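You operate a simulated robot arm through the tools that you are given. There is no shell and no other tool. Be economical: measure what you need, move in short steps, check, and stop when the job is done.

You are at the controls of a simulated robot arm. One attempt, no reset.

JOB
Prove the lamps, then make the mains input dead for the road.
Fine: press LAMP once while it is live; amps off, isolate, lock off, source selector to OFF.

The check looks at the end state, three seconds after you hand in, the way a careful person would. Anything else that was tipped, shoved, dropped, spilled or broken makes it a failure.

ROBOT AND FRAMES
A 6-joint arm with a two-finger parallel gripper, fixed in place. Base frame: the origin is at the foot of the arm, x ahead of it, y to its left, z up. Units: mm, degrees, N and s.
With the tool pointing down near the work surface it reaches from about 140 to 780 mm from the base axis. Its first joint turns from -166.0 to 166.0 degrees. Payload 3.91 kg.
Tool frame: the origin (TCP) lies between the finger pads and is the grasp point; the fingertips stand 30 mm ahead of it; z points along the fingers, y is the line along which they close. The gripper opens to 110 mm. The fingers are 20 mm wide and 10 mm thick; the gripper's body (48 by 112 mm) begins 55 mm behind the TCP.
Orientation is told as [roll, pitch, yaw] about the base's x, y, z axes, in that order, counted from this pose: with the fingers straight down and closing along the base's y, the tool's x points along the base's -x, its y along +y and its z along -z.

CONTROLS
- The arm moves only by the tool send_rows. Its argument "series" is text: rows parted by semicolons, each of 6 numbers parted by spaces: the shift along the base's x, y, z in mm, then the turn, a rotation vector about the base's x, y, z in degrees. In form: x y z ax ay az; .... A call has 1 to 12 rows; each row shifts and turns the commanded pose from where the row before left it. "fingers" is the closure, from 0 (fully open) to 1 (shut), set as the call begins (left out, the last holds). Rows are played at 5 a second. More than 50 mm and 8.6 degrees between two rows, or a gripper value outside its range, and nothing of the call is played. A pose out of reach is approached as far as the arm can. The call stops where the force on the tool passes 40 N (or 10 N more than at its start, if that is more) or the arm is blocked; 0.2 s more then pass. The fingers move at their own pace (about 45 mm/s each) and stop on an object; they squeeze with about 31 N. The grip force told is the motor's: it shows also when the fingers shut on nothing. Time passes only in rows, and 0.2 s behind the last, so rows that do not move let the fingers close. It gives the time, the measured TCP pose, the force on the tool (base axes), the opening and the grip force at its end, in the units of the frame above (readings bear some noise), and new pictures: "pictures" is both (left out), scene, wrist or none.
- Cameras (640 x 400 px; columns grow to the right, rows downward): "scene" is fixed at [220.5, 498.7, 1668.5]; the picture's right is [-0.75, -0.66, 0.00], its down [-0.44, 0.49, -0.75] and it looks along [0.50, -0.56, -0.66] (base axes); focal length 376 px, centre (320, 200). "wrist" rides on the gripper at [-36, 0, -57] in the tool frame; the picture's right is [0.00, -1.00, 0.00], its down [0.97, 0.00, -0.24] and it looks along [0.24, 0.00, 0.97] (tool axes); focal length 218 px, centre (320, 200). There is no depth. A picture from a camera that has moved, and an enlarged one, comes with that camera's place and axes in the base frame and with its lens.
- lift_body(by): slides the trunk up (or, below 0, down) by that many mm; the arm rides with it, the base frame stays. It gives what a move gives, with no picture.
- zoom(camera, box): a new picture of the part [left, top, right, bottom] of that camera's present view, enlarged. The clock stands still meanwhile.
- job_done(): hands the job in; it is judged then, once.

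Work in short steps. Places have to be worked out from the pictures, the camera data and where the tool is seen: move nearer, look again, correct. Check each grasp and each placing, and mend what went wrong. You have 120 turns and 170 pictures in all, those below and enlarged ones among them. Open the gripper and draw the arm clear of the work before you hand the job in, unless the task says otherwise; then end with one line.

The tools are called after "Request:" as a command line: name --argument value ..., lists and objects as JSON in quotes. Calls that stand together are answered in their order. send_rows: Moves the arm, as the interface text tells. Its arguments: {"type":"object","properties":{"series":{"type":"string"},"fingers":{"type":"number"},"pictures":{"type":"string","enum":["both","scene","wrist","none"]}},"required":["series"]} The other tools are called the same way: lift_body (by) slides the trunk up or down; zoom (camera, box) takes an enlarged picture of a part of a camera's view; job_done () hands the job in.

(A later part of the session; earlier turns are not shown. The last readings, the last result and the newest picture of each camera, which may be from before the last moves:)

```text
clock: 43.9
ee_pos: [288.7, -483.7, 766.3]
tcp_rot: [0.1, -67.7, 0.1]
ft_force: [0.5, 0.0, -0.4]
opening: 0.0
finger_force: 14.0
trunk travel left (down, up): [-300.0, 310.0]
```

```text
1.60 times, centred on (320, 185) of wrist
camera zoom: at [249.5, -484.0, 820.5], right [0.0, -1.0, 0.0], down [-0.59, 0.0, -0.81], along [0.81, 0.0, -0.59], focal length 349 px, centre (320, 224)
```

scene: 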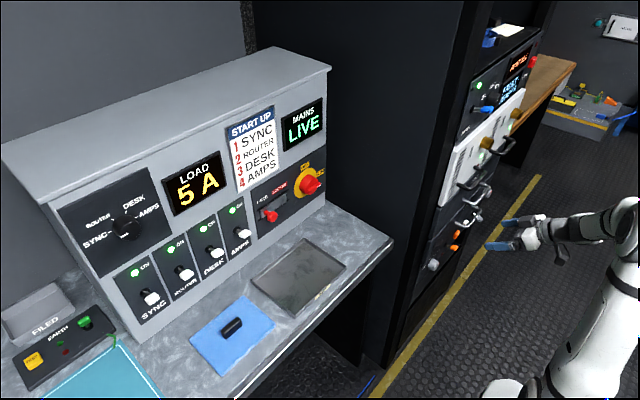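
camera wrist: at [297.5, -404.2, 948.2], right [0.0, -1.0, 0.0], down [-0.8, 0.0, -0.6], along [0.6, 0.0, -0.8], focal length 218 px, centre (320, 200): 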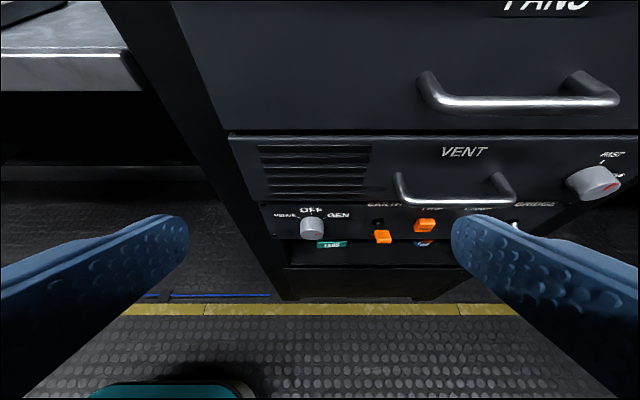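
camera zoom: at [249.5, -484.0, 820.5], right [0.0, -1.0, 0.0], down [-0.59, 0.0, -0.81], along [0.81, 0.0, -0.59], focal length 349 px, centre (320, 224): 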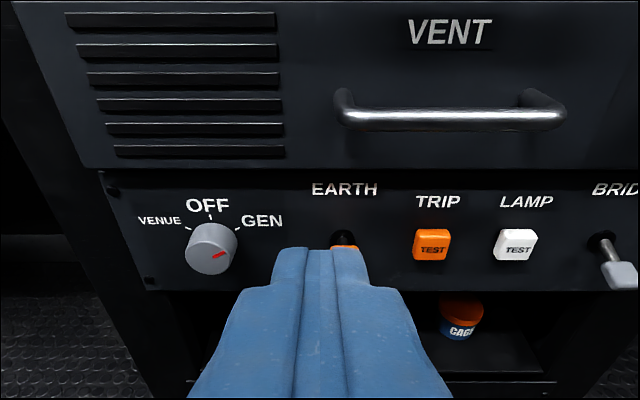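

LAMP found at about (495, -663, 613); the source selector at (490, -387, 618), at GEN. Lower the trunk, level the tool and line up in front of LAMP.

Request:
lift_body --by -150

Request:
send_rows --series "0 -40 0 0 -8 0;0 -40 0 0 -7 0;10 -40 0 0 -7 0;10 -40 0 0 0 0;10 -20 0 0 0 0;0 0 0 0 0 0"

```text
clock: 45.6
ee_pos: [290.6, -484.8, 614.6]
tcp_rot: [0.1, -67.8, 0.2]
ft_force: [-0.4, -0.4, -0.2]
opening: 0.0
finger_force: 31.1
trunk travel left (down, up): [-150.0, 460.0]
```

```text
clock: 47.0
ee_pos: [318.0, -664.6, 614.8]
tcp_rot: [-4.2, -89.7, 4.3]
ft_force: [-0.3, -0.1, 0.1]
opening: 0.0
finger_force: 31.0
trunk travel left (down, up): [-150.0, 460.0]
camera wrist: at [262.1, -664.3, 652.7], right [0.0, -1.0, 0.0], down [-0.24, 0.0, -0.97], along [0.97, 0.0, -0.24], focal length 218 px, centre (320, 200)
```

scene: 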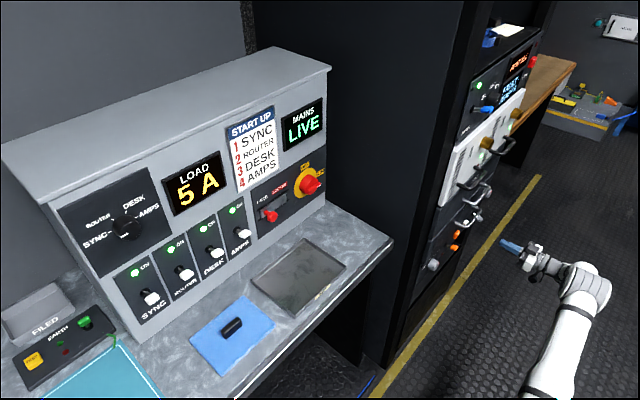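
wrist: 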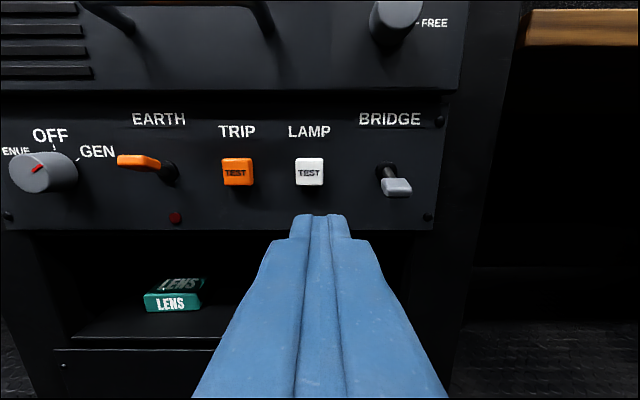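

LAMP refined to (481, -653, 625). Align and approach to ~15 mm off.

Request:
send_rows --series "20 11 10 0 0 0;40 0 0 0 0 0;40 0 0 0 0 0;15 0 0 0 0 0;0 0 0 0 0 0" --pictures "wrist"

```text
clock: 48.2
ee_pos: [434.5, -655.1, 625.1]
tcp_rot: [-6.2, -89.6, 6.4]
ft_force: [0.1, -0.7, 0.2]
opening: 0.0
finger_force: 30.5
trunk travel left (down, up): [-150.0, 460.0]
camera wrist: at [377.0, -654.3, 662.1], right [0.0, -1.0, 0.0], down [-0.25, 0.0, -0.97], along [0.97, 0.0, -0.25], focal length 218 px, centre (320, 200)
```

wrist: 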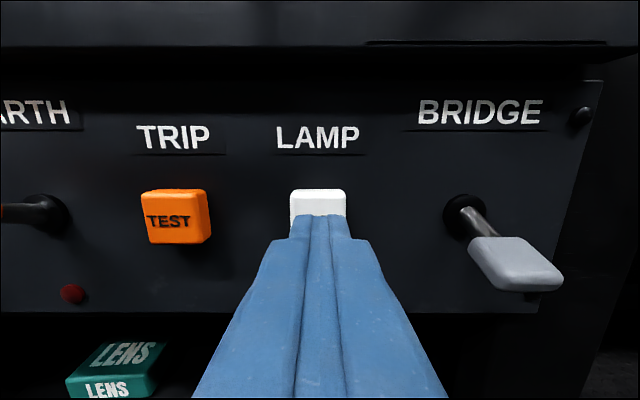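

Aligned. Press in small steps, watching the force.

Request:
send_rows --series "5 0 0 0 0 0;5 0 0 0 0 0;3 0 0 0 0 0;0 0 0 0 0 0" --pictures "wrist"

```text
clock: 49.2
ee_pos: [448.7, -652.8, 625.3]
tcp_rot: [-4.2, -89.6, 4.3]
ft_force: [-0.3, -0.4, 0.5]
opening: 0.1
finger_force: 31.2
trunk travel left (down, up): [-150.0, 460.0]
camera wrist: at [389.8, -653.1, 662.1], right [0.0, -1.0, 0.0], down [-0.25, 0.0, -0.97], along [0.97, 0.0, -0.25], focal length 218 px, centre (320, 200)
```

wrist: 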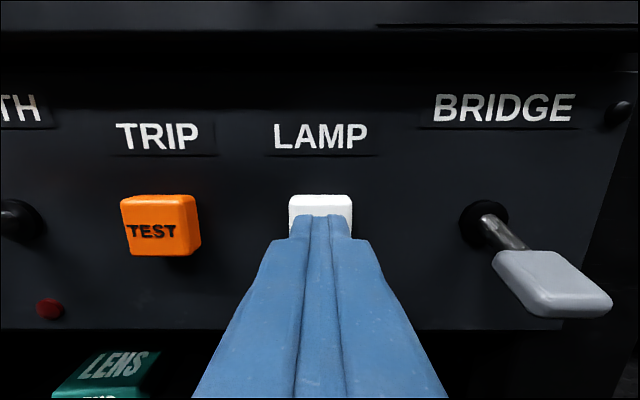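

Request:
send_rows --series "4 0 0 0 0 0;4 0 0 0 0 0;3 0 0 0 0 0;0 0 0 0 0 0" --pictures "wrist"

```text
clock: 50.2
ee_pos: [456.0, -654.1, 625.3]
tcp_rot: [0.0, -89.7, 0.0]
ft_force: [-16.9, 6.3, -1.0]
opening: 0.0
finger_force: 31.1
trunk travel left (down, up): [-150.0, 460.0]
camera wrist: at [399.6, -653.3, 662.2], right [0.0, -1.0, 0.0], down [-0.24, 0.0, -0.97], along [0.97, 0.0, -0.24], focal length 218 px, centre (320, 200)
```

wrist: 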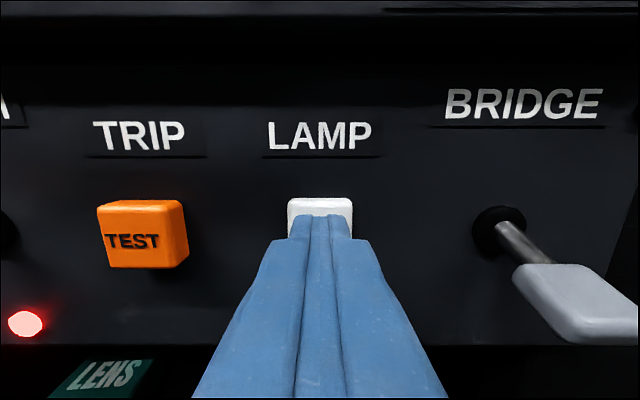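

The red lamp lit: pressed. Back off.

Request:
send_rows --series "-20 0 0 0 0 0;-40 0 0 0 0 0;-40 0 0 0 0 0;-40 0 0 0 0 0;0 0 0 0 0 0"

```text
clock: 51.4
ee_pos: [319.3, -653.8, 625.7]
tcp_rot: [-5.5, -89.7, 5.7]
ft_force: [-0.1, -0.3, -0.9]
opening: 0.1
finger_force: 31.1
trunk travel left (down, up): [-150.0, 460.0]
camera wrist: at [260.7, -653.3, 661.7], right [0.0, -1.0, 0.0], down [-0.24, 0.0, -0.97], along [0.97, 0.0, -0.24], focal length 218 px, centre (320, 200)
```

scene: 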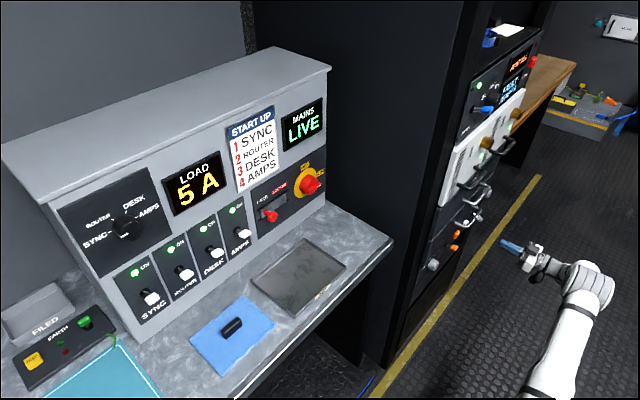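
wrist: 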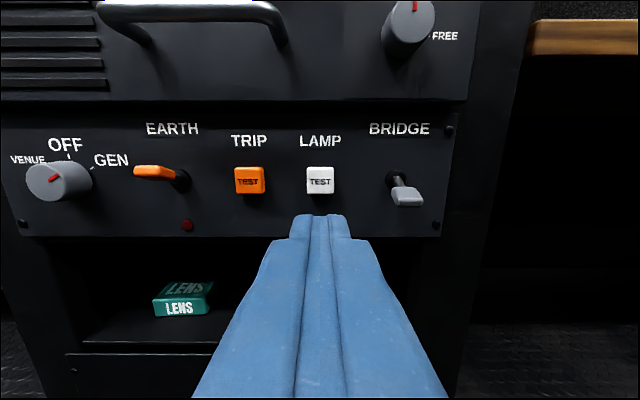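

Now to the console. Raise the trunk, and tilt the tool down a little while swinging to the front.

Request:
lift_body --by 350

Request:
send_rows --series "0 20 20 0 8 0;0 30 20 0 8 0;0 40 20 0 8 0;0 40 20 0 8 0;10 40 20 0 8 0;20 40 20 0 0 0;20 40 0 0 0 0;20 40 0 0 0 0;20 40 0 0 0 0;20 40 0 0 0 0;20 40 0 0 0 0;20 40 0 0 0 0"

```text
clock: 54.8
ee_pos: [319.4, -654.0, 974.3]
tcp_rot: [-4.9, -89.7, 5.1]
ft_force: [0.3, -0.1, -0.4]
opening: 0.0
finger_force: 31.2
trunk travel left (down, up): [-500.0, 110.0]
```

```text
clock: 57.4
ee_pos: [468.4, -202.7, 1095.4]
tcp_rot: [0.1, -49.7, 0.0]
ft_force: [1.2, -1.2, -0.6]
opening: 0.0
finger_force: 31.2
trunk travel left (down, up): [-500.0, 110.0]
camera wrist: at [447.5, -202.7, 1159.9], right [0.0, -1.0, 0.0], down [-0.81, 0.0, -0.58], along [0.58, 0.0, -0.81], focal length 218 px, centre (320, 200)
```

scene: 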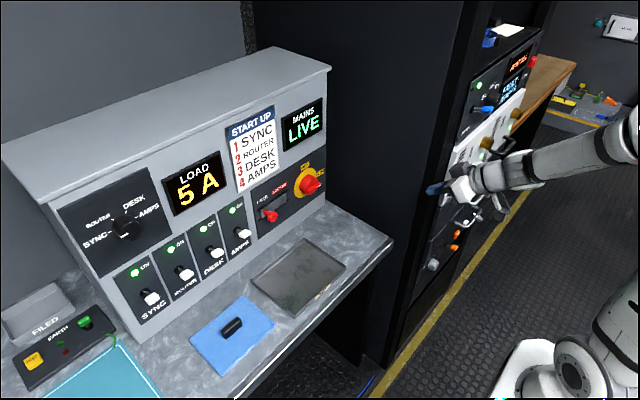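
wrist: 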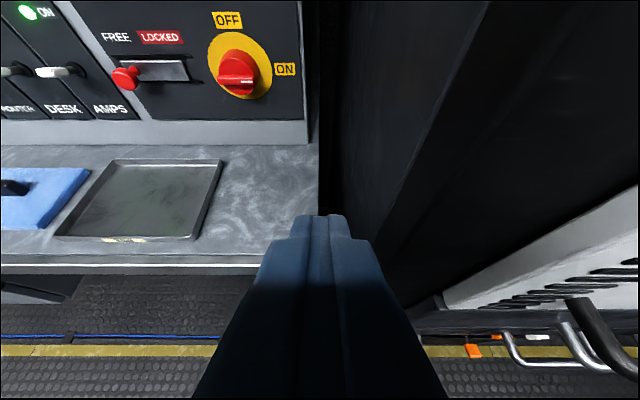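

Move to y≈0 and level the tool to view the AMPS switch.

Request:
send_rows --series "0 40 0 0 -8 0;0 40 0 0 -8 0;0 40 0 0 -8 0;0 40 0 0 -6 0;0 40 0 0 0 0;0 0 0 0 0 0"

```text
clock: 58.8
ee_pos: [537.3, -58.4, 1122.3]
tcp_rot: [-0.1, -79.7, 0.7]
ft_force: [0.1, 0.6, -0.4]
opening: 0.1
finger_force: 30.7
out of reach, approached as far as the arm can: row 2, 3, 4, 5
trunk travel left (down, up): [-500.0, 110.0]
camera wrist: at [487.1, -57.6, 1168.3], right [0.01, -1.0, 0.0], down [-0.41, -0.01, -0.91], along [0.91, 0.01, -0.41], focal length 218 px, centre (320, 200)
```

scene: 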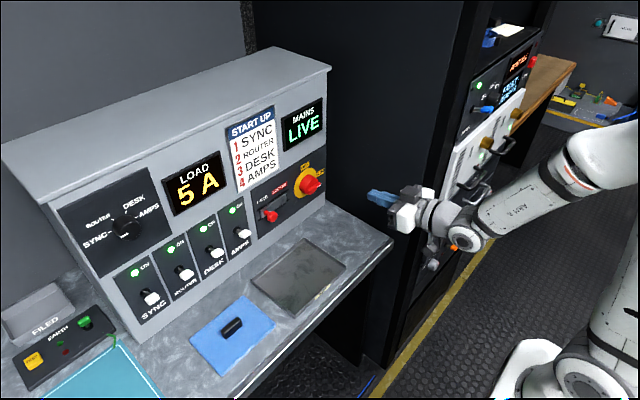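
wrist: 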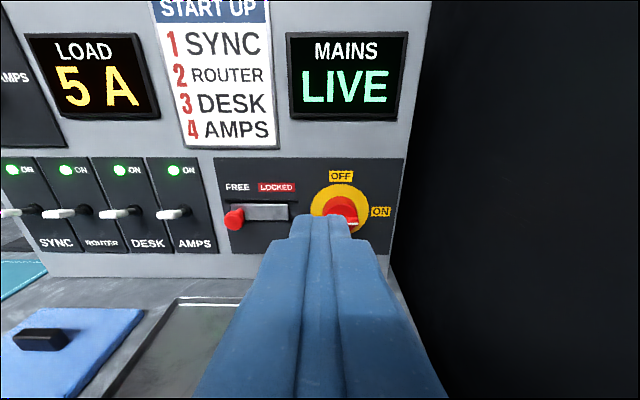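

AMPS lever tip estimated at (752, 168, 1028), root (796, 162, 1010), i.e. up = ON. Move nearer to check.

Request:
send_rows --series "20 40 0 0 -8 0;20 40 -10 0 -2.3 0;20 40 -10 0 0 0;20 40 -10 0 0 0;20 40 -10 0 0 0;0 25 -5 0 0 0;0 0 0 0 0 0"

```text
clock: 60.4
ee_pos: [612.7, -70.7, 1133.4]
tcp_rot: [39.1, -89.8, -37.3]
ft_force: [1.1, -0.3, -0.6]
opening: 0.0
finger_force: 30.6
out of reach, approached as far as the arm can: row 1, 2, 3, 4, 5, 6
trunk travel left (down, up): [-500.0, 110.0]
camera wrist: at [555.9, -72.5, 1170.6], right [0.03, -1.0, 0.0], down [-0.24, 0.0, -0.97], along [0.97, 0.03, -0.24], focal length 218 px, centre (320, 200)
```

scene: 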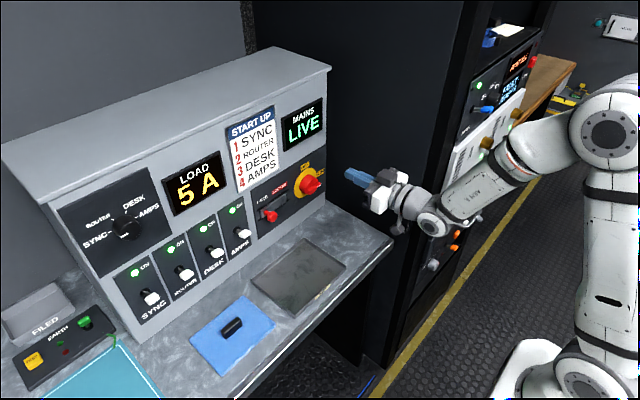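
wrist: 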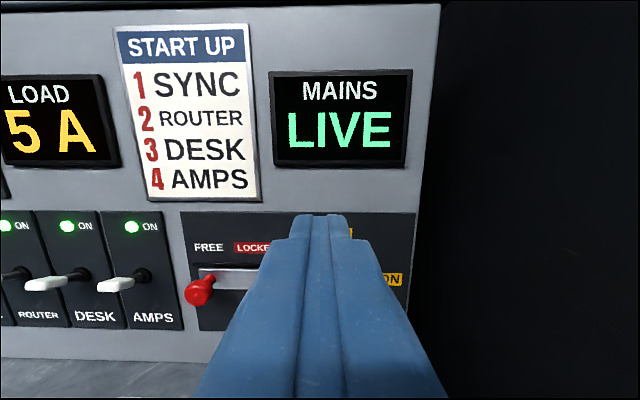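

Lateral motion to +y seems blocked by a wrist limit in this posture. Tilt the tool down, shift to +y, then level again.

Request:
send_rows --series "-30 0 20 0 8.5 0;-30 0 20 0 8.5 0;-20 0 10 0 8.5 0;-20 0 0 0 8.5 0;0 0 0 0 8.5 0;0 0 0 0 8.5 0;0 30 0 0 0 0;0 40 0 0 0 0;0 40 0 0 0 0;0 40 0 0 0 0;0 40 0 0 0 0;0 40 0 0 0 0"

```text
clock: 63.0
ee_pos: [512.6, 161.5, 1182.9]
tcp_rot: [0.0, -39.0, 0.0]
ft_force: [-0.7, 0.2, -0.1]
opening: 0.1
finger_force: 31.1
trunk travel left (down, up): [-500.0, 110.0]
camera wrist: at [504.2, 161.4, 1250.7], right [0.0, -1.0, 0.0], down [-0.91, 0.0, -0.42], along [0.42, 0.0, -0.91], focal length 218 px, centre (320, 200)
```

scene: 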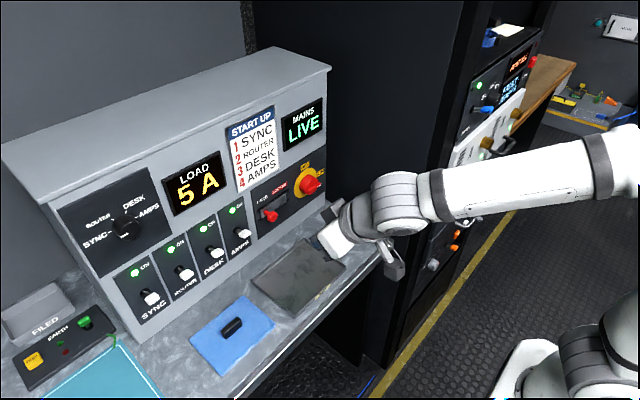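
wrist: 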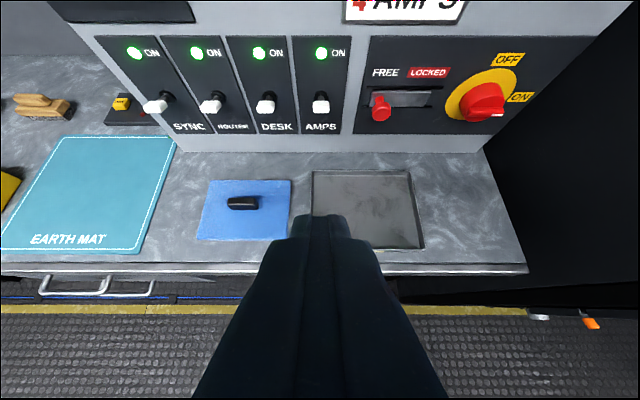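

AMPS lever confirmed at y≈161. Tilt to -60° and move above/in front of the lever.

Request:
send_rows --series "45 0 -15 0 -7 0;45 0 -15 0 -7 0;45 0 -15 0 -7 0;40 0 -15 0 0 0;30 0 -15 0 0 0;0 0 0 0 0 0"

```text
clock: 64.4
ee_pos: [718.9, 160.4, 1108.5]
tcp_rot: [0.2, -60.0, 0.0]
ft_force: [0.7, -0.3, 0.9]
opening: 0.1
finger_force: 30.9
trunk travel left (down, up): [-500.0, 110.0]
camera wrist: at [687.5, 160.2, 1168.7], right [0.0, -1.0, 0.0], down [-0.69, 0.0, -0.72], along [0.72, 0.0, -0.69], focal length 218 px, centre (320, 200)
```

scene: 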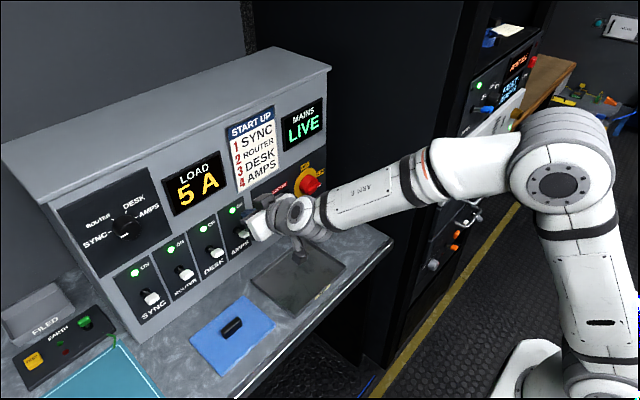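
wrist: 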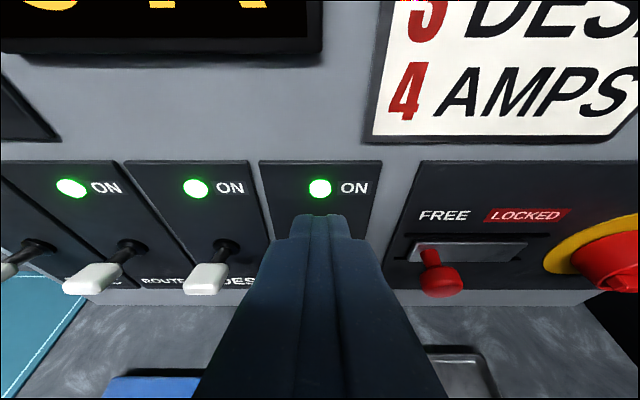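

Position over the lever and press down in small steps.

Request:
send_rows --series "20 0 -15 0 0 0;0 0 -10 0 0 0;0 0 -8 0 0 0;0 0 -8 0 0 0;0 0 -8 0 0 0;0 0 -8 0 0 0;0 0 0 0 0 0" --pictures "wrist"

```text
clock: 66.0
ee_pos: [740.0, 160.7, 1050.9]
tcp_rot: [0.1, -60.0, 0.0]
ft_force: [0.6, -0.2, 0.8]
opening: 0.4
finger_force: 31.1
trunk travel left (down, up): [-500.0, 110.0]
camera wrist: at [707.1, 159.7, 1111.7], right [0.0, -1.0, 0.0], down [-0.69, 0.0, -0.72], along [0.72, 0.0, -0.69], focal length 218 px, centre (320, 200)
```

wrist: 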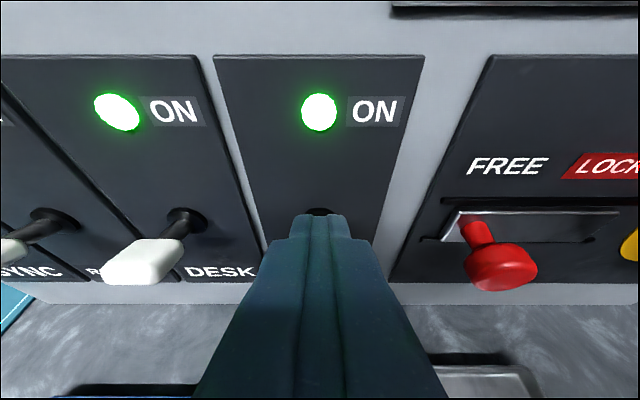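

No contact yet; continue down.

Request:
send_rows --series "0 0 -6 0 0 0;0 0 -6 0 0 0;0 0 -6 0 0 0;0 0 -6 0 0 0;0 0 0 0 0 0" --pictures "both"

```text
clock: 67.2
ee_pos: [738.0, 159.5, 1029.2]
tcp_rot: [0.1, -60.0, 0.1]
ft_force: [-0.9, 0.9, 2.6]
opening: 0.0
finger_force: 31.3
trunk travel left (down, up): [-500.0, 110.0]
camera wrist: at [706.6, 159.4, 1088.5], right [0.0, -1.0, 0.0], down [-0.69, 0.0, -0.72], along [0.72, 0.0, -0.69], focal length 218 px, centre (320, 200)
```

scene: 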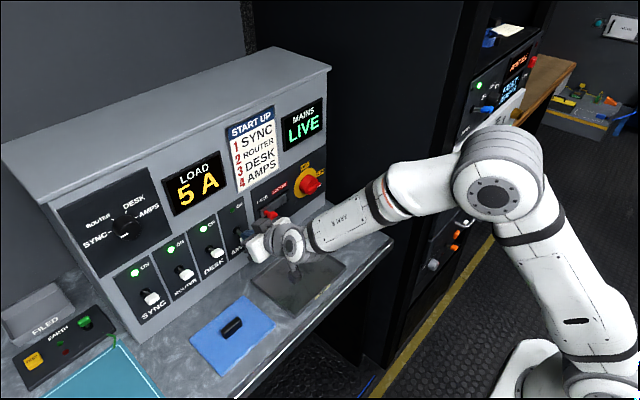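
wrist: 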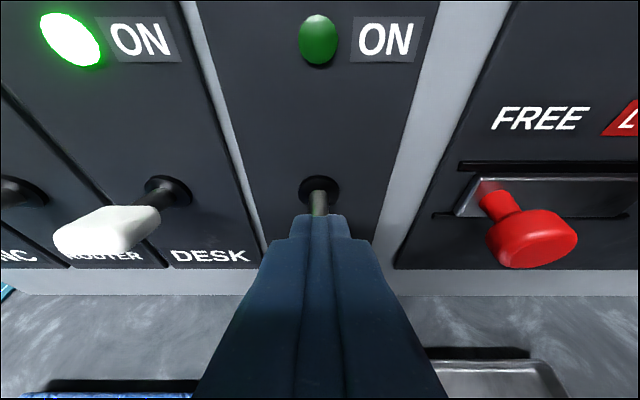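

AMPS lamp is out. Push a few more mm to seat, then withdraw straight back.

Request:
send_rows --series "0 0 -4 0 0 0;0 0 -3 0 0 0;0 0 0 0 0 0;-30 0 0 0 0 0;-40 0 10 0 0 0;-30 0 30 0 0 0;0 0 20 0 0 0" --pictures "wrist"

```text
clock: 68.8
ee_pos: [638.4, 158.9, 1080.2]
tcp_rot: [0.0, -60.0, 0.1]
ft_force: [0.1, 0.3, 0.9]
opening: 0.1
finger_force: 31.1
trunk travel left (down, up): [-500.0, 110.0]
camera wrist: at [606.5, 159.3, 1140.7], right [0.0, -1.0, 0.0], down [-0.69, 0.0, -0.72], along [0.72, 0.0, -0.69], focal length 218 px, centre (320, 200)
```

wrist: 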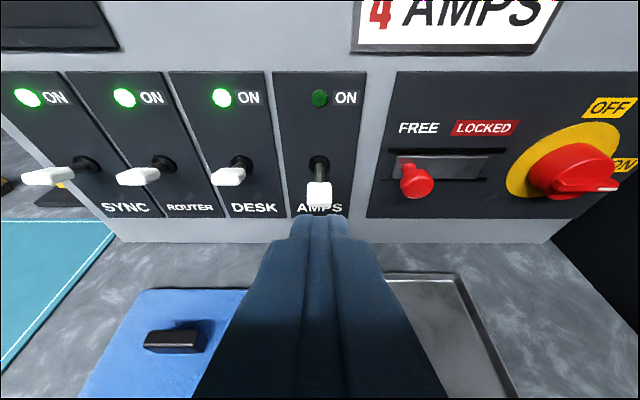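

AMPS is off. Next the isolator: view it straight on.

Request:
send_rows --series "0 -45 0 0 0 0;0 -45 0 0 0 0;0 -45 0 0 0 0;0 -45 0 0 0 0;0 -45 0 0 -6 0;0 -20 0 0 -6 0;0 0 0 0 0 0" --fingers 0.3 --pictures "wrist"

```text
clock: 70.4
ee_pos: [627.1, 64.9, 1077.5]
tcp_rot: [2.7, -71.9, -3.8]
ft_force: [-0.6, -1.1, 0.5]
opening: 76.8
finger_force: 0.1
out of reach, approached as far as the arm can: row 3, 4, 5, 6
trunk travel left (down, up): [-500.0, 110.0]
camera wrist: at [582.9, 66.1, 1130.8], right [-0.02, -1.0, -0.01], down [-0.53, 0.02, -0.85], along [0.85, -0.01, -0.53], focal length 218 px, centre (320, 200)
```

wrist: 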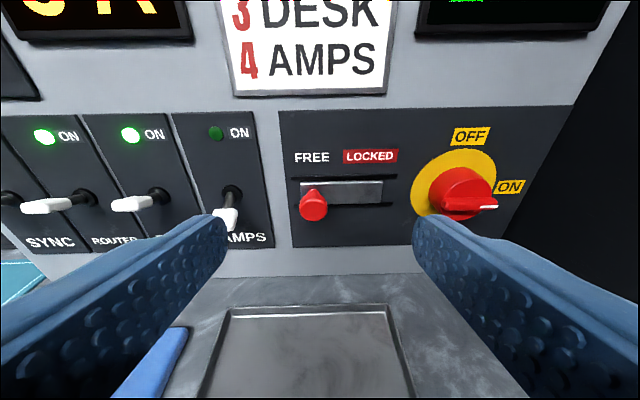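

The wrist gets stuck because the forearm lines up with the tool. I'll back off, lower the trunk so the forearm comes in flatter, and approach again.

Request:
send_rows --series "-30 0 20 0 8.5 0;-40 0 20 0 8.5 0;-40 0 20 0 8.5 0;-40 -10 10 0 8.5 0;-30 -20 0 0 8.5 0;0 -30 0 0 8.5 0;0 -30 0 0 8.5 0;0 -30 0 0 0 3;0 -30 0 0 0 0" --pictures "wrist"

```text
clock: 72.4
ee_pos: [456.0, -88.4, 1145.0]
tcp_rot: [0.3, -12.4, 3.2]
ft_force: [-0.3, -0.4, 0.0]
opening: 77.1
finger_force: 0.2
out of reach, approached as far as the arm can: row 3
trunk travel left (down, up): [-500.0, 110.0]
camera wrist: at [477.8, -86.5, 1208.6], right [0.05, -1.0, 0.0], down [-1.0, -0.05, 0.03], along [-0.03, 0.0, -1.0], focal length 218 px, centre (320, 200)
```

wrist: 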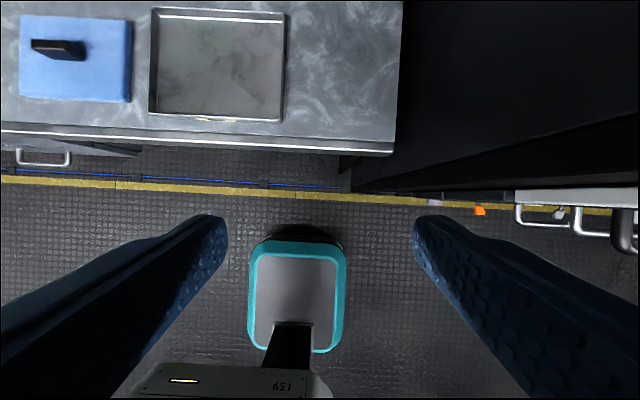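

Clear of the bench edge (x≈567). Lower the trunk 400, then raise and pitch the tool.

Request:
send_rows --series "-30 0 0 0 0 -3.2;0 0 20 0 0 0" --pictures "none"

Request:
lift_body --by -380

Request:
send_rows --series "0 0 45 0 -8 0;0 0 45 0 -8 0;0 0 45 0 -8 0;0 0 45 0 -8 0;0 0 45 0 -8 0;10 0 40 0 0 0;10 0 40 0 0 0"

```text
clock: 73.0
ee_pos: [426.7, -85.4, 1165.3]
tcp_rot: [0.2, -12.6, -0.2]
ft_force: [0.4, 0.1, -0.4]
opening: 76.8
finger_force: 0.0
trunk travel left (down, up): [-500.0, 110.0]
```

```text
clock: 76.7
ee_pos: [426.8, -86.1, 785.4]
tcp_rot: [0.2, -12.6, -0.2]
ft_force: [0.2, 0.3, 0.2]
opening: 76.9
finger_force: 0.2
trunk travel left (down, up): [-120.0, 490.0]
```

```text
clock: 78.3
ee_pos: [448.1, -85.8, 1086.0]
tcp_rot: [0.6, -52.0, -0.4]
ft_force: [1.1, 0.4, -0.4]
opening: 77.2
finger_force: 0.0
trunk travel left (down, up): [-120.0, 490.0]
camera wrist: at [424.8, -87.2, 1149.1], right [0.0, -1.0, -0.01], down [-0.79, 0.0, -0.62], along [0.62, 0.0, -0.79], focal length 218 px, centre (320, 200)
```

scene: 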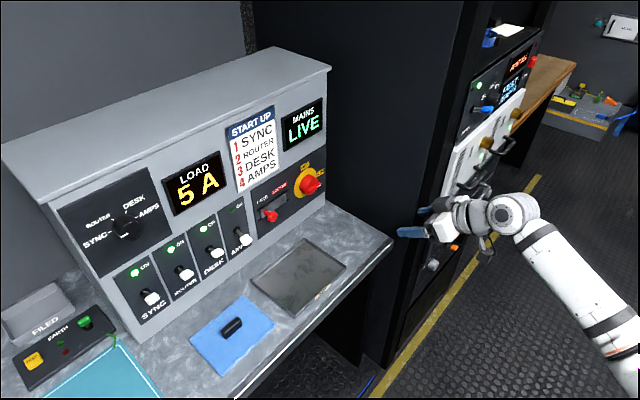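
wrist: 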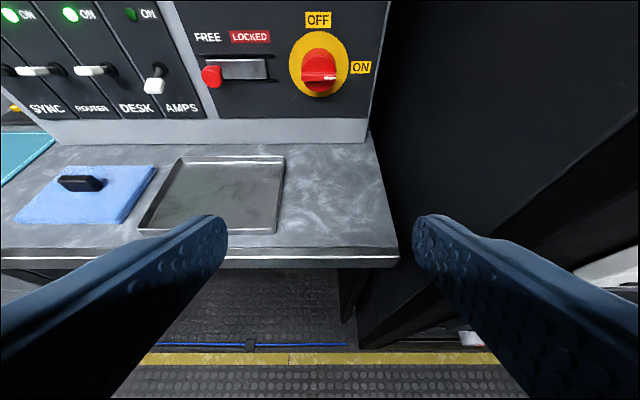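

Good. Level the tool and advance to ~130 mm from the isolator.

Request:
send_rows --series "20 0 0 0 -7 0;30 0 -10 0 -7 0;40 0 -10 0 -7 0;40 0 -20 0 -7 0;40 0 -20 0 -7 0;0 0 0 0 -3 0;0 0 0 0 0 0"

```text
clock: 79.9
ee_pos: [616.2, -86.6, 1029.7]
tcp_rot: [160.4, -89.5, -160.4]
ft_force: [-0.3, -0.6, -0.1]
opening: 77.1
finger_force: 0.0
trunk travel left (down, up): [-120.0, 490.0]
camera wrist: at [558.4, -86.2, 1065.6], right [0.0, -1.0, 0.0], down [-0.23, 0.0, -0.97], along [0.97, 0.0, -0.23], focal length 218 px, centre (320, 200)
```

scene: 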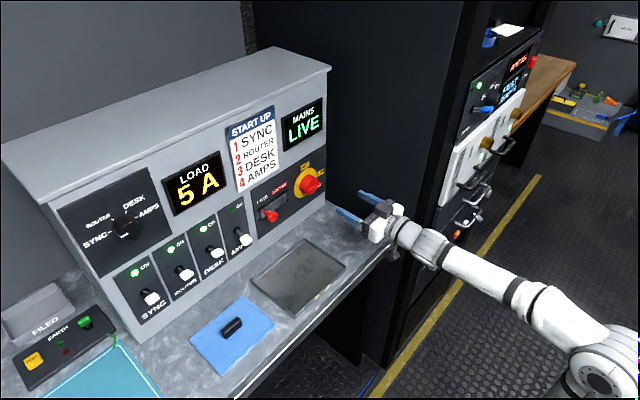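
wrist: 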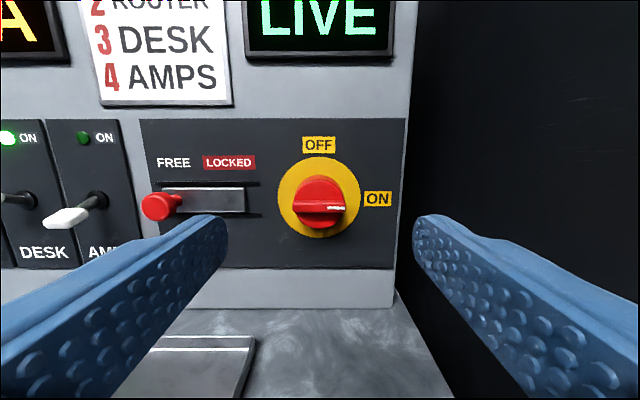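

Enlarge the knob to judge its shape and bar.

Request:
zoom --camera "wrist" --box '[130, 110, 410, 285]'

```text
2.29 times, centred on (270, 198) of wrist
camera zoom: at [558.4, -86.2, 1065.6], right [0.0, -1.0, 0.0], down [-0.23, 0.0, -0.97], along [0.97, 0.0, -0.23], focal length 499 px, centre (434, 206)
```

zoom: 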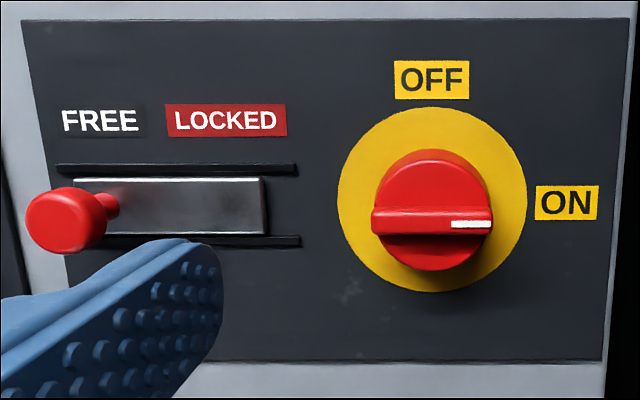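

Bar is horizontal at (≈770, -85, 1009), axis along x. Roll the tool +90° so the fingers close vertically.

Request:
send_rows --series "0 0 0 8.2 0 0;0 0 0 8.2 0 0;0 0 0 8.2 0 0;0 0 0 8.2 0 0;0 0 0 8.2 0 0;0 0 0 8.2 0 0;0 0 0 8.2 0 0;0 0 0 8.2 0 0;0 0 0 8.2 0 0;0 0 0 8.2 0 0;0 0 0 8 0 0;0 0 0 0 0 0" --fingers 0.55

```text
clock: 82.5
ee_pos: [616.6, -87.1, 1028.7]
tcp_rot: [90.1, 0.1, -90.5]
ft_force: [-0.9, -0.8, 0.1]
opening: 49.7
finger_force: 0.0
trunk travel left (down, up): [-120.0, 490.0]
camera wrist: at [558.4, -121.7, 1029.7], right [0.0, 0.0, -1.0], down [-0.23, 0.97, 0.0], along [0.97, 0.23, 0.0], focal length 218 px, centre (320, 200)
```

scene: 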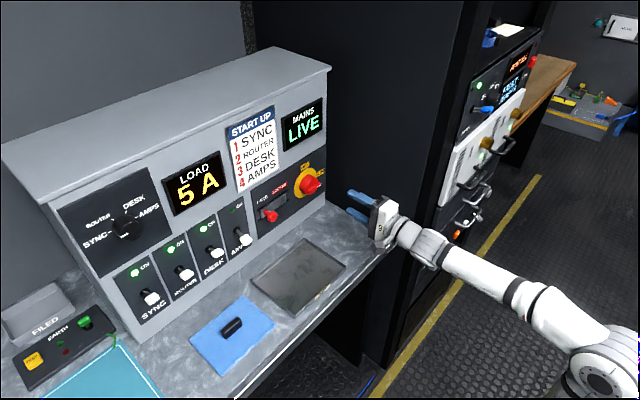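
wrist: 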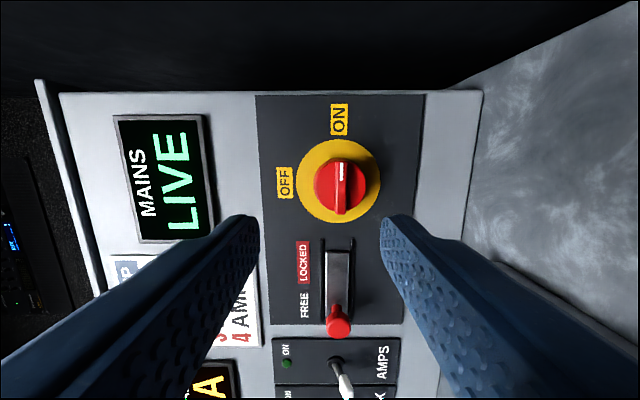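

Bar refined to y=-84, z=1008. Align and advance to tip ≈ 745, then look.

Request:
send_rows --series "30 3 -20 0 0 0;40 0 0 0 0 0;30 0 0 0 0 0;0 0 0 0 0 0"

```text
clock: 83.5
ee_pos: [715.8, -84.6, 1010.0]
tcp_rot: [90.1, 0.3, -90.5]
ft_force: [-0.4, -1.0, -0.6]
opening: 49.5
finger_force: 0.1
trunk travel left (down, up): [-120.0, 490.0]
camera wrist: at [658.4, -118.7, 1009.9], right [0.0, 0.0, -1.0], down [-0.23, 0.97, 0.0], along [0.97, 0.23, 0.0], focal length 218 px, centre (320, 200)
```

scene: 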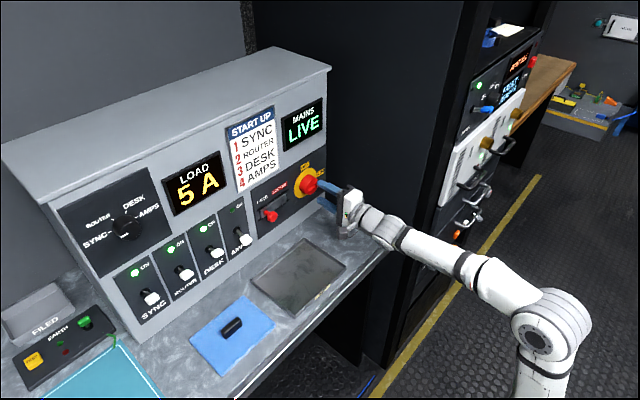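
wrist: 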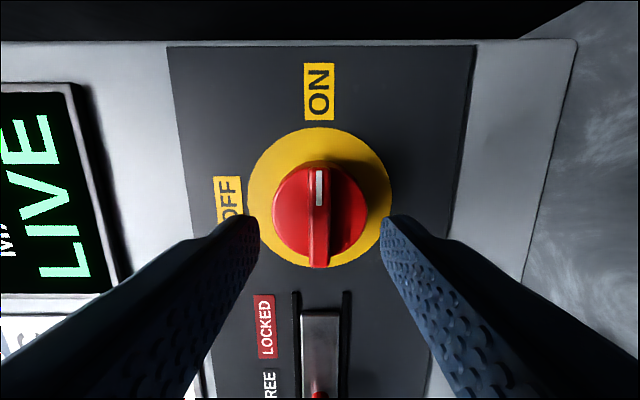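

Centred. Advance 28 mm so the tips straddle the bar, then close.

Request:
send_rows --series "10 0 -1 0 0 0;10 0 -1 0 0 0;8 0 0 0 0 0;0 0 0 0 0 0" --pictures "wrist"

```text
clock: 84.3
ee_pos: [739.6, -84.2, 1008.4]
tcp_rot: [90.0, 0.1, -90.6]
ft_force: [-34.1, 2.8, -5.3]
opening: 47.0
finger_force: 0.2
trunk travel left (down, up): [-120.0, 490.0]
stopped in row 4: the force on the tool passed its limit (the readings are from after the stop); the commanded pose is now the measured one
camera wrist: at [679.9, -119.1, 1008.6], right [0.0, 0.0, -1.0], down [-0.23, 0.97, 0.0], along [0.97, 0.23, 0.0], focal length 218 px, centre (320, 200)
```

wrist: 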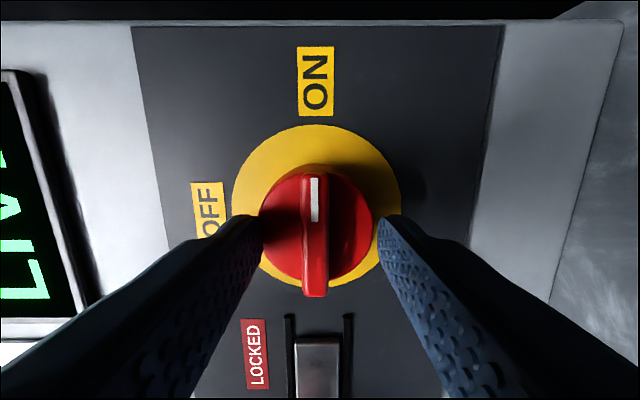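

Tips touch the knob's round body. Back off 3 mm and close on the bar.

Request:
send_rows --series "-3 0 0 0 0 0;0 0 0 0 0 0;0 0 0 0 0 0;0 0 0 0 0 0;0 0 0 0 0 0" --fingers 1 --pictures "wrist"

```text
clock: 85.5
ee_pos: [738.4, -85.2, 1010.4]
tcp_rot: [90.3, 0.1, -90.6]
ft_force: [12.8, -3.7, 28.4]
opening: 10.8
finger_force: 45.2
trunk travel left (down, up): [-120.0, 490.0]
camera wrist: at [679.7, -119.5, 1010.1], right [0.01, 0.0, -1.0], down [-0.23, 0.97, 0.0], along [0.97, 0.23, 0.01], focal length 218 px, centre (320, 200)
```

wrist: 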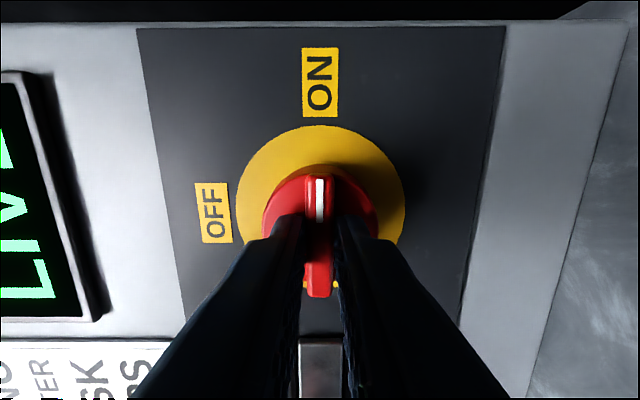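

Bar gripped (10.8 mm). Relieve the vertical load and turn counter-clockwise a first 32°.

Request:
send_rows --series "0 0 2 0 0 0;0 0 0 0 0 0;0 0 0 -8 0 0;0 0 0 -8 0 0;0 0 0 -8 0 0;0 0 0 -8 0 0;0 0 0 0 0 0" --pictures "wrist"

```text
clock: 87.1
ee_pos: [739.3, -84.2, 1009.1]
tcp_rot: [90.4, -32.0, -90.8]
ft_force: [4.3, -2.0, 23.4]
opening: 11.0
finger_force: 44.9
trunk travel left (down, up): [-120.0, 490.0]
camera wrist: at [679.6, -114.1, 1028.9], right [0.0, -0.53, -0.85], down [-0.23, 0.83, -0.52], along [0.97, 0.19, -0.12], focal length 218 px, centre (320, 200)
```

wrist: 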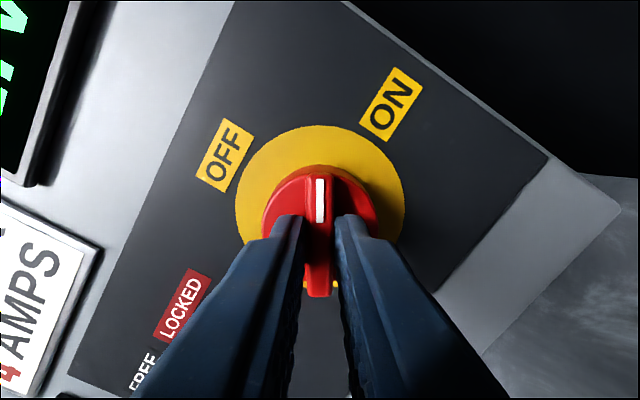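

The bar turns with the tool. Continue the remaining 58°.

Request:
send_rows --series "0 0 0 -8.3 0 0;0 0 0 -8.3 0 0;0 0 0 -8.3 0 0;0 0 0 -8.3 0 0;0 0 0 -8.3 0 0;0 0 0 -8.3 0 0;0 0 0 -8.3 0 0;0 0 0 0 0 0"

```text
clock: 88.9
ee_pos: [737.4, -85.4, 1009.2]
tcp_rot: [-178.1, -89.3, 177.8]
ft_force: [3.6, -7.8, 19.9]
opening: 11.1
finger_force: 44.6
trunk travel left (down, up): [-120.0, 490.0]
camera wrist: at [679.6, -84.3, 1045.1], right [0.0, -1.0, 0.0], down [-0.23, 0.0, -0.97], along [0.97, 0.0, -0.23], focal length 218 px, centre (320, 200)
```

scene: 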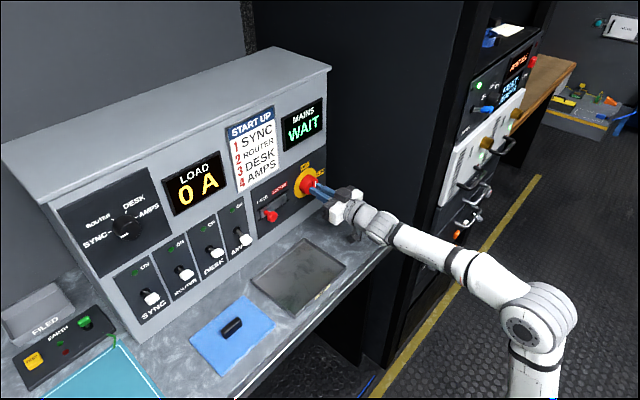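
wrist: 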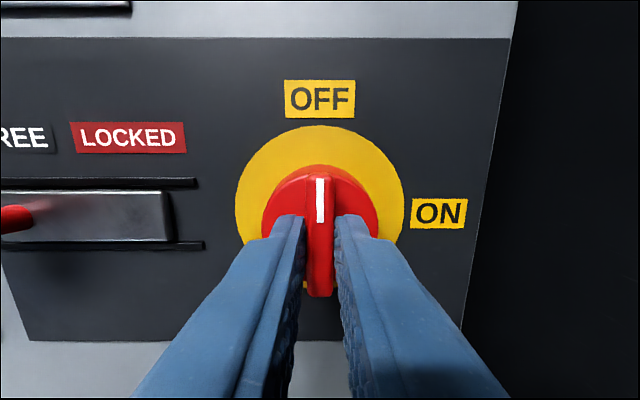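

Isolator is at OFF; the MAINS display shows WAIT. Release, back off, and let time pass until it reads dead.

Request:
send_rows --series "0 0 0 0 0 0;0 0 0 0 0 0;0 0 0 0 0 0;-20 0 0 0 0 0;-40 0 0 0 0 0;-40 0 0 0 0 0;0 0 0 0 0 0;0 0 0 0 0 0;0 0 0 0 0 0;0 0 0 0 0 0" --fingers 0.55

```text
clock: 91.1
ee_pos: [639.8, -83.2, 1008.0]
tcp_rot: [175.6, -89.4, -175.7]
ft_force: [0.1, -0.9, 0.1]
opening: 49.4
finger_force: 0.0
trunk travel left (down, up): [-120.0, 490.0]
camera wrist: at [582.1, -83.2, 1043.7], right [0.0, -1.0, 0.0], down [-0.23, 0.0, -0.97], along [0.97, 0.0, -0.23], focal length 218 px, centre (320, 200)
```

scene: 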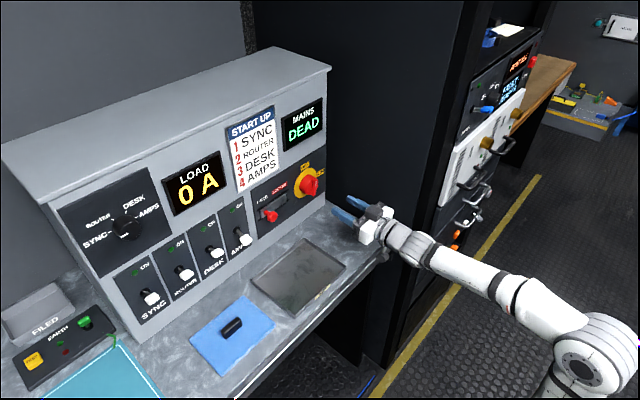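
wrist: 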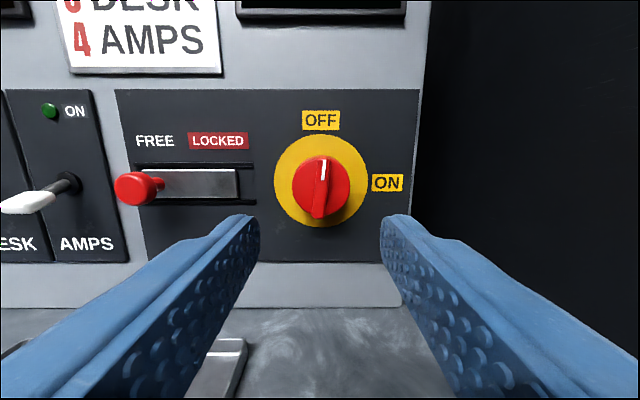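

MAINS now reads DEAD. The lock knob is at about (775, 84, 1007) at FREE; line up in front of it.

Request:
send_rows --series "-10 40 0 0 0 0;0 40 0 0 0 0;0 40 0 0 0 0;10 40 0 0 0 0;10 7 0 0 0 0;0 0 0 0 0 0" --fingers 0.5 --pictures "wrist"

```text
clock: 92.5
ee_pos: [639.4, -31.8, 1017.0]
tcp_rot: [175.4, -89.6, -175.0]
ft_force: [-0.1, 0.1, -0.7]
opening: 55.2
finger_force: 0.1
out of reach, approached as far as the arm can: row 2, 3, 4, 5
trunk travel left (down, up): [-120.0, 490.0]
camera wrist: at [581.5, -31.8, 1053.2], right [0.01, -1.0, 0.0], down [-0.23, 0.0, -0.97], along [0.97, 0.01, -0.23], focal length 218 px, centre (320, 200)
```

wrist: 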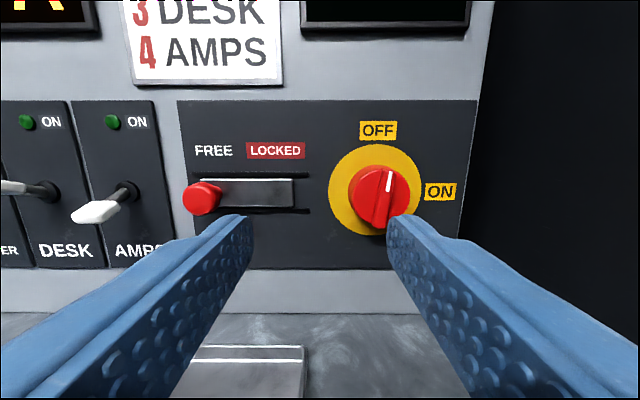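

Stuck at the wrist singularity again; pitch the tool 25–30° down and shift.

Request:
send_rows --series "-20 0 20 0 8 0;-10 0 20 0 8 0;0 0 10 0 8 0;0 0 0 0 6 0;0 30 0 0 0 0;0 30 0 0 0 0;0 30 0 0 0 0;0 27 0 0 0 0;0 0 0 0 0 0" --pictures "wrist"

```text
clock: 94.5
ee_pos: [622.5, 102.7, 1047.1]
tcp_rot: [4.8, -74.1, -0.2]
ft_force: [-0.4, -0.4, -0.5]
opening: 55.2
finger_force: 0.1
out of reach, approached as far as the arm can: row 1, 2, 3
trunk travel left (down, up): [-120.0, 490.0]
camera wrist: at [576.3, 98.6, 1097.4], right [0.08, -1.0, -0.02], down [-0.5, -0.02, -0.87], along [0.87, 0.08, -0.5], focal length 218 px, centre (320, 200)
```

wrist: 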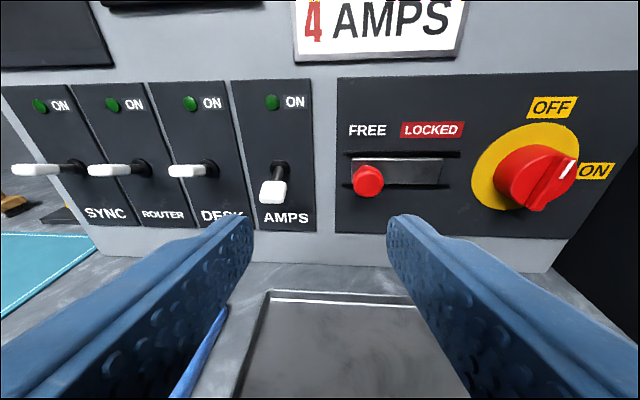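

Lock knob refined to (768, 71, 1011). Approach so the open fingers straddle it.

Request:
send_rows --series "30 -17 0 0 0 0;40 -17 -10 0 0 0;30 0 -10 0 0 0;0 0 0 0 0 0" --pictures "wrist"

```text
clock: 95.5
ee_pos: [722.3, 66.7, 1025.3]
tcp_rot: [4.6, -74.1, -0.2]
ft_force: [0.8, 0.4, -0.4]
opening: 55.0
finger_force: 0.0
trunk travel left (down, up): [-120.0, 490.0]
camera wrist: at [676.5, 63.5, 1076.2], right [0.08, -1.0, -0.02], down [-0.5, -0.02, -0.87], along [0.86, 0.08, -0.5], focal length 218 px, centre (320, 200)
```

wrist: 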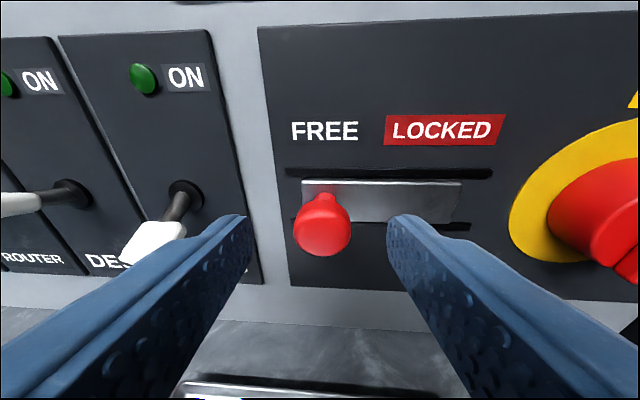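

Well centred. Advance so the fingers pass beside the knob.

Request:
send_rows --series "15 2 -4 0 0 0;15 0 -4 0 0 0;0 0 0 0 0 0" --pictures "wrist"

```text
clock: 96.3
ee_pos: [753.4, 69.2, 1017.4]
tcp_rot: [4.5, -74.1, -0.1]
ft_force: [0.2, 0.4, -0.1]
opening: 54.9
finger_force: 0.0
trunk travel left (down, up): [-120.0, 490.0]
camera wrist: at [706.4, 66.1, 1068.1], right [0.08, -1.0, -0.02], down [-0.5, -0.02, -0.87], along [0.86, 0.08, -0.5], focal length 218 px, centre (320, 200)
```

wrist: 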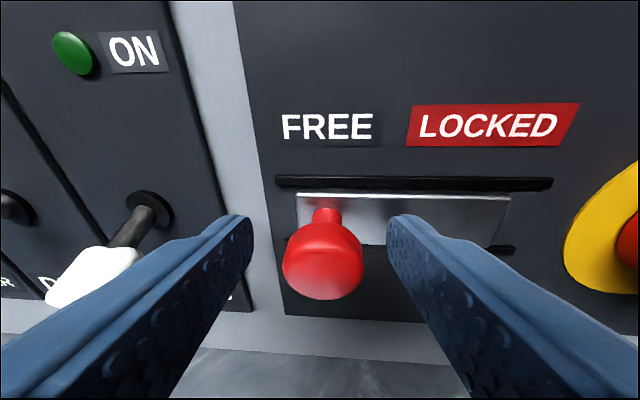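

Narrow the fingers a little and slide toward LOCKED (-y).

Request:
send_rows --series "0 0 0 0 0 0;0 -8 0 0 0 0;0 -8 0 0 0 0;0 -8 0 0 0 0;0 0 0 0 0 0" --fingers 0.62 --pictures "wrist"

```text
clock: 97.5
ee_pos: [751.6, 46.3, 1017.4]
tcp_rot: [4.7, -73.9, -0.2]
ft_force: [-0.1, -0.4, 0.7]
opening: 41.8
finger_force: 0.1
trunk travel left (down, up): [-120.0, 490.0]
camera wrist: at [706.3, 41.5, 1068.2], right [0.07, -1.0, -0.02], down [-0.5, -0.02, -0.87], along [0.86, 0.08, -0.5], focal length 218 px, centre (320, 200)
```

wrist: 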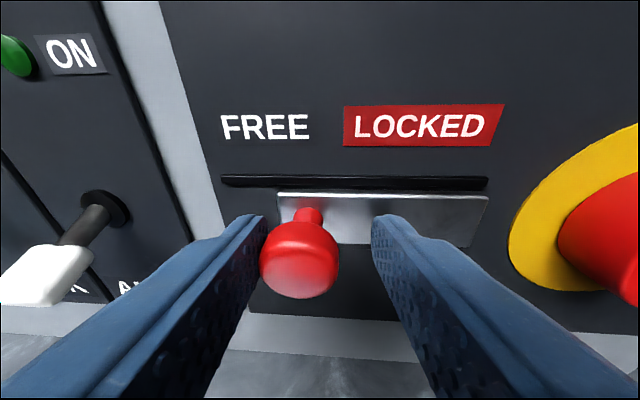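

The bolt slides with the knob. Continue until it stops.

Request:
send_rows --series "0 -8 0 0 0 0;0 -8 0 0 0 0;0 -8 0 0 0 0;0 -8 0 0 0 0;0 0 0 0 0 0" --pictures "wrist"

```text
clock: 98.7
ee_pos: [752.1, 14.7, 1017.7]
tcp_rot: [4.5, -74.1, 0.0]
ft_force: [-0.2, 5.0, 0.6]
opening: 44.3
finger_force: 3.1
trunk travel left (down, up): [-120.0, 490.0]
camera wrist: at [706.7, 10.7, 1068.3], right [0.08, -1.0, -0.02], down [-0.5, -0.02, -0.87], along [0.86, 0.08, -0.5], focal length 218 px, centre (320, 200)
```

wrist: 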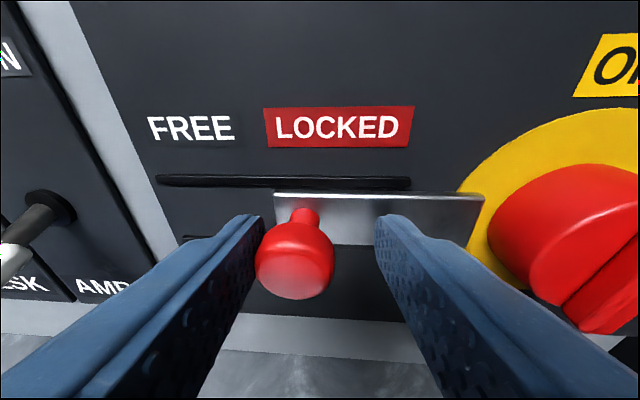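

Bolt engages the disc. Push on gently to its end stop.

Request:
send_rows --series "0 -5 0 0 0 0;0 -5 0 0 0 0;0 0 0 0 0 0" --pictures "wrist"

```text
clock: 99.5
ee_pos: [752.2, 8.9, 1016.9]
tcp_rot: [4.1, -74.0, 0.4]
ft_force: [6.4, 27.8, 4.2]
opening: 55.7
finger_force: 13.5
trunk travel left (down, up): [-120.0, 490.0]
camera wrist: at [706.6, 4.3, 1068.1], right [0.08, -1.0, -0.02], down [-0.5, -0.02, -0.87], along [0.86, 0.08, -0.5], focal length 218 px, centre (320, 200)
```

wrist: 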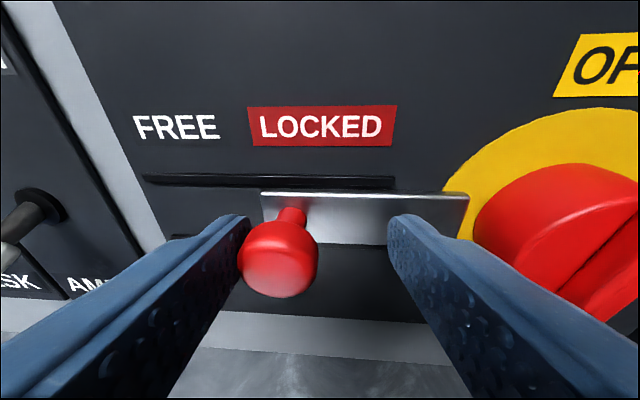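

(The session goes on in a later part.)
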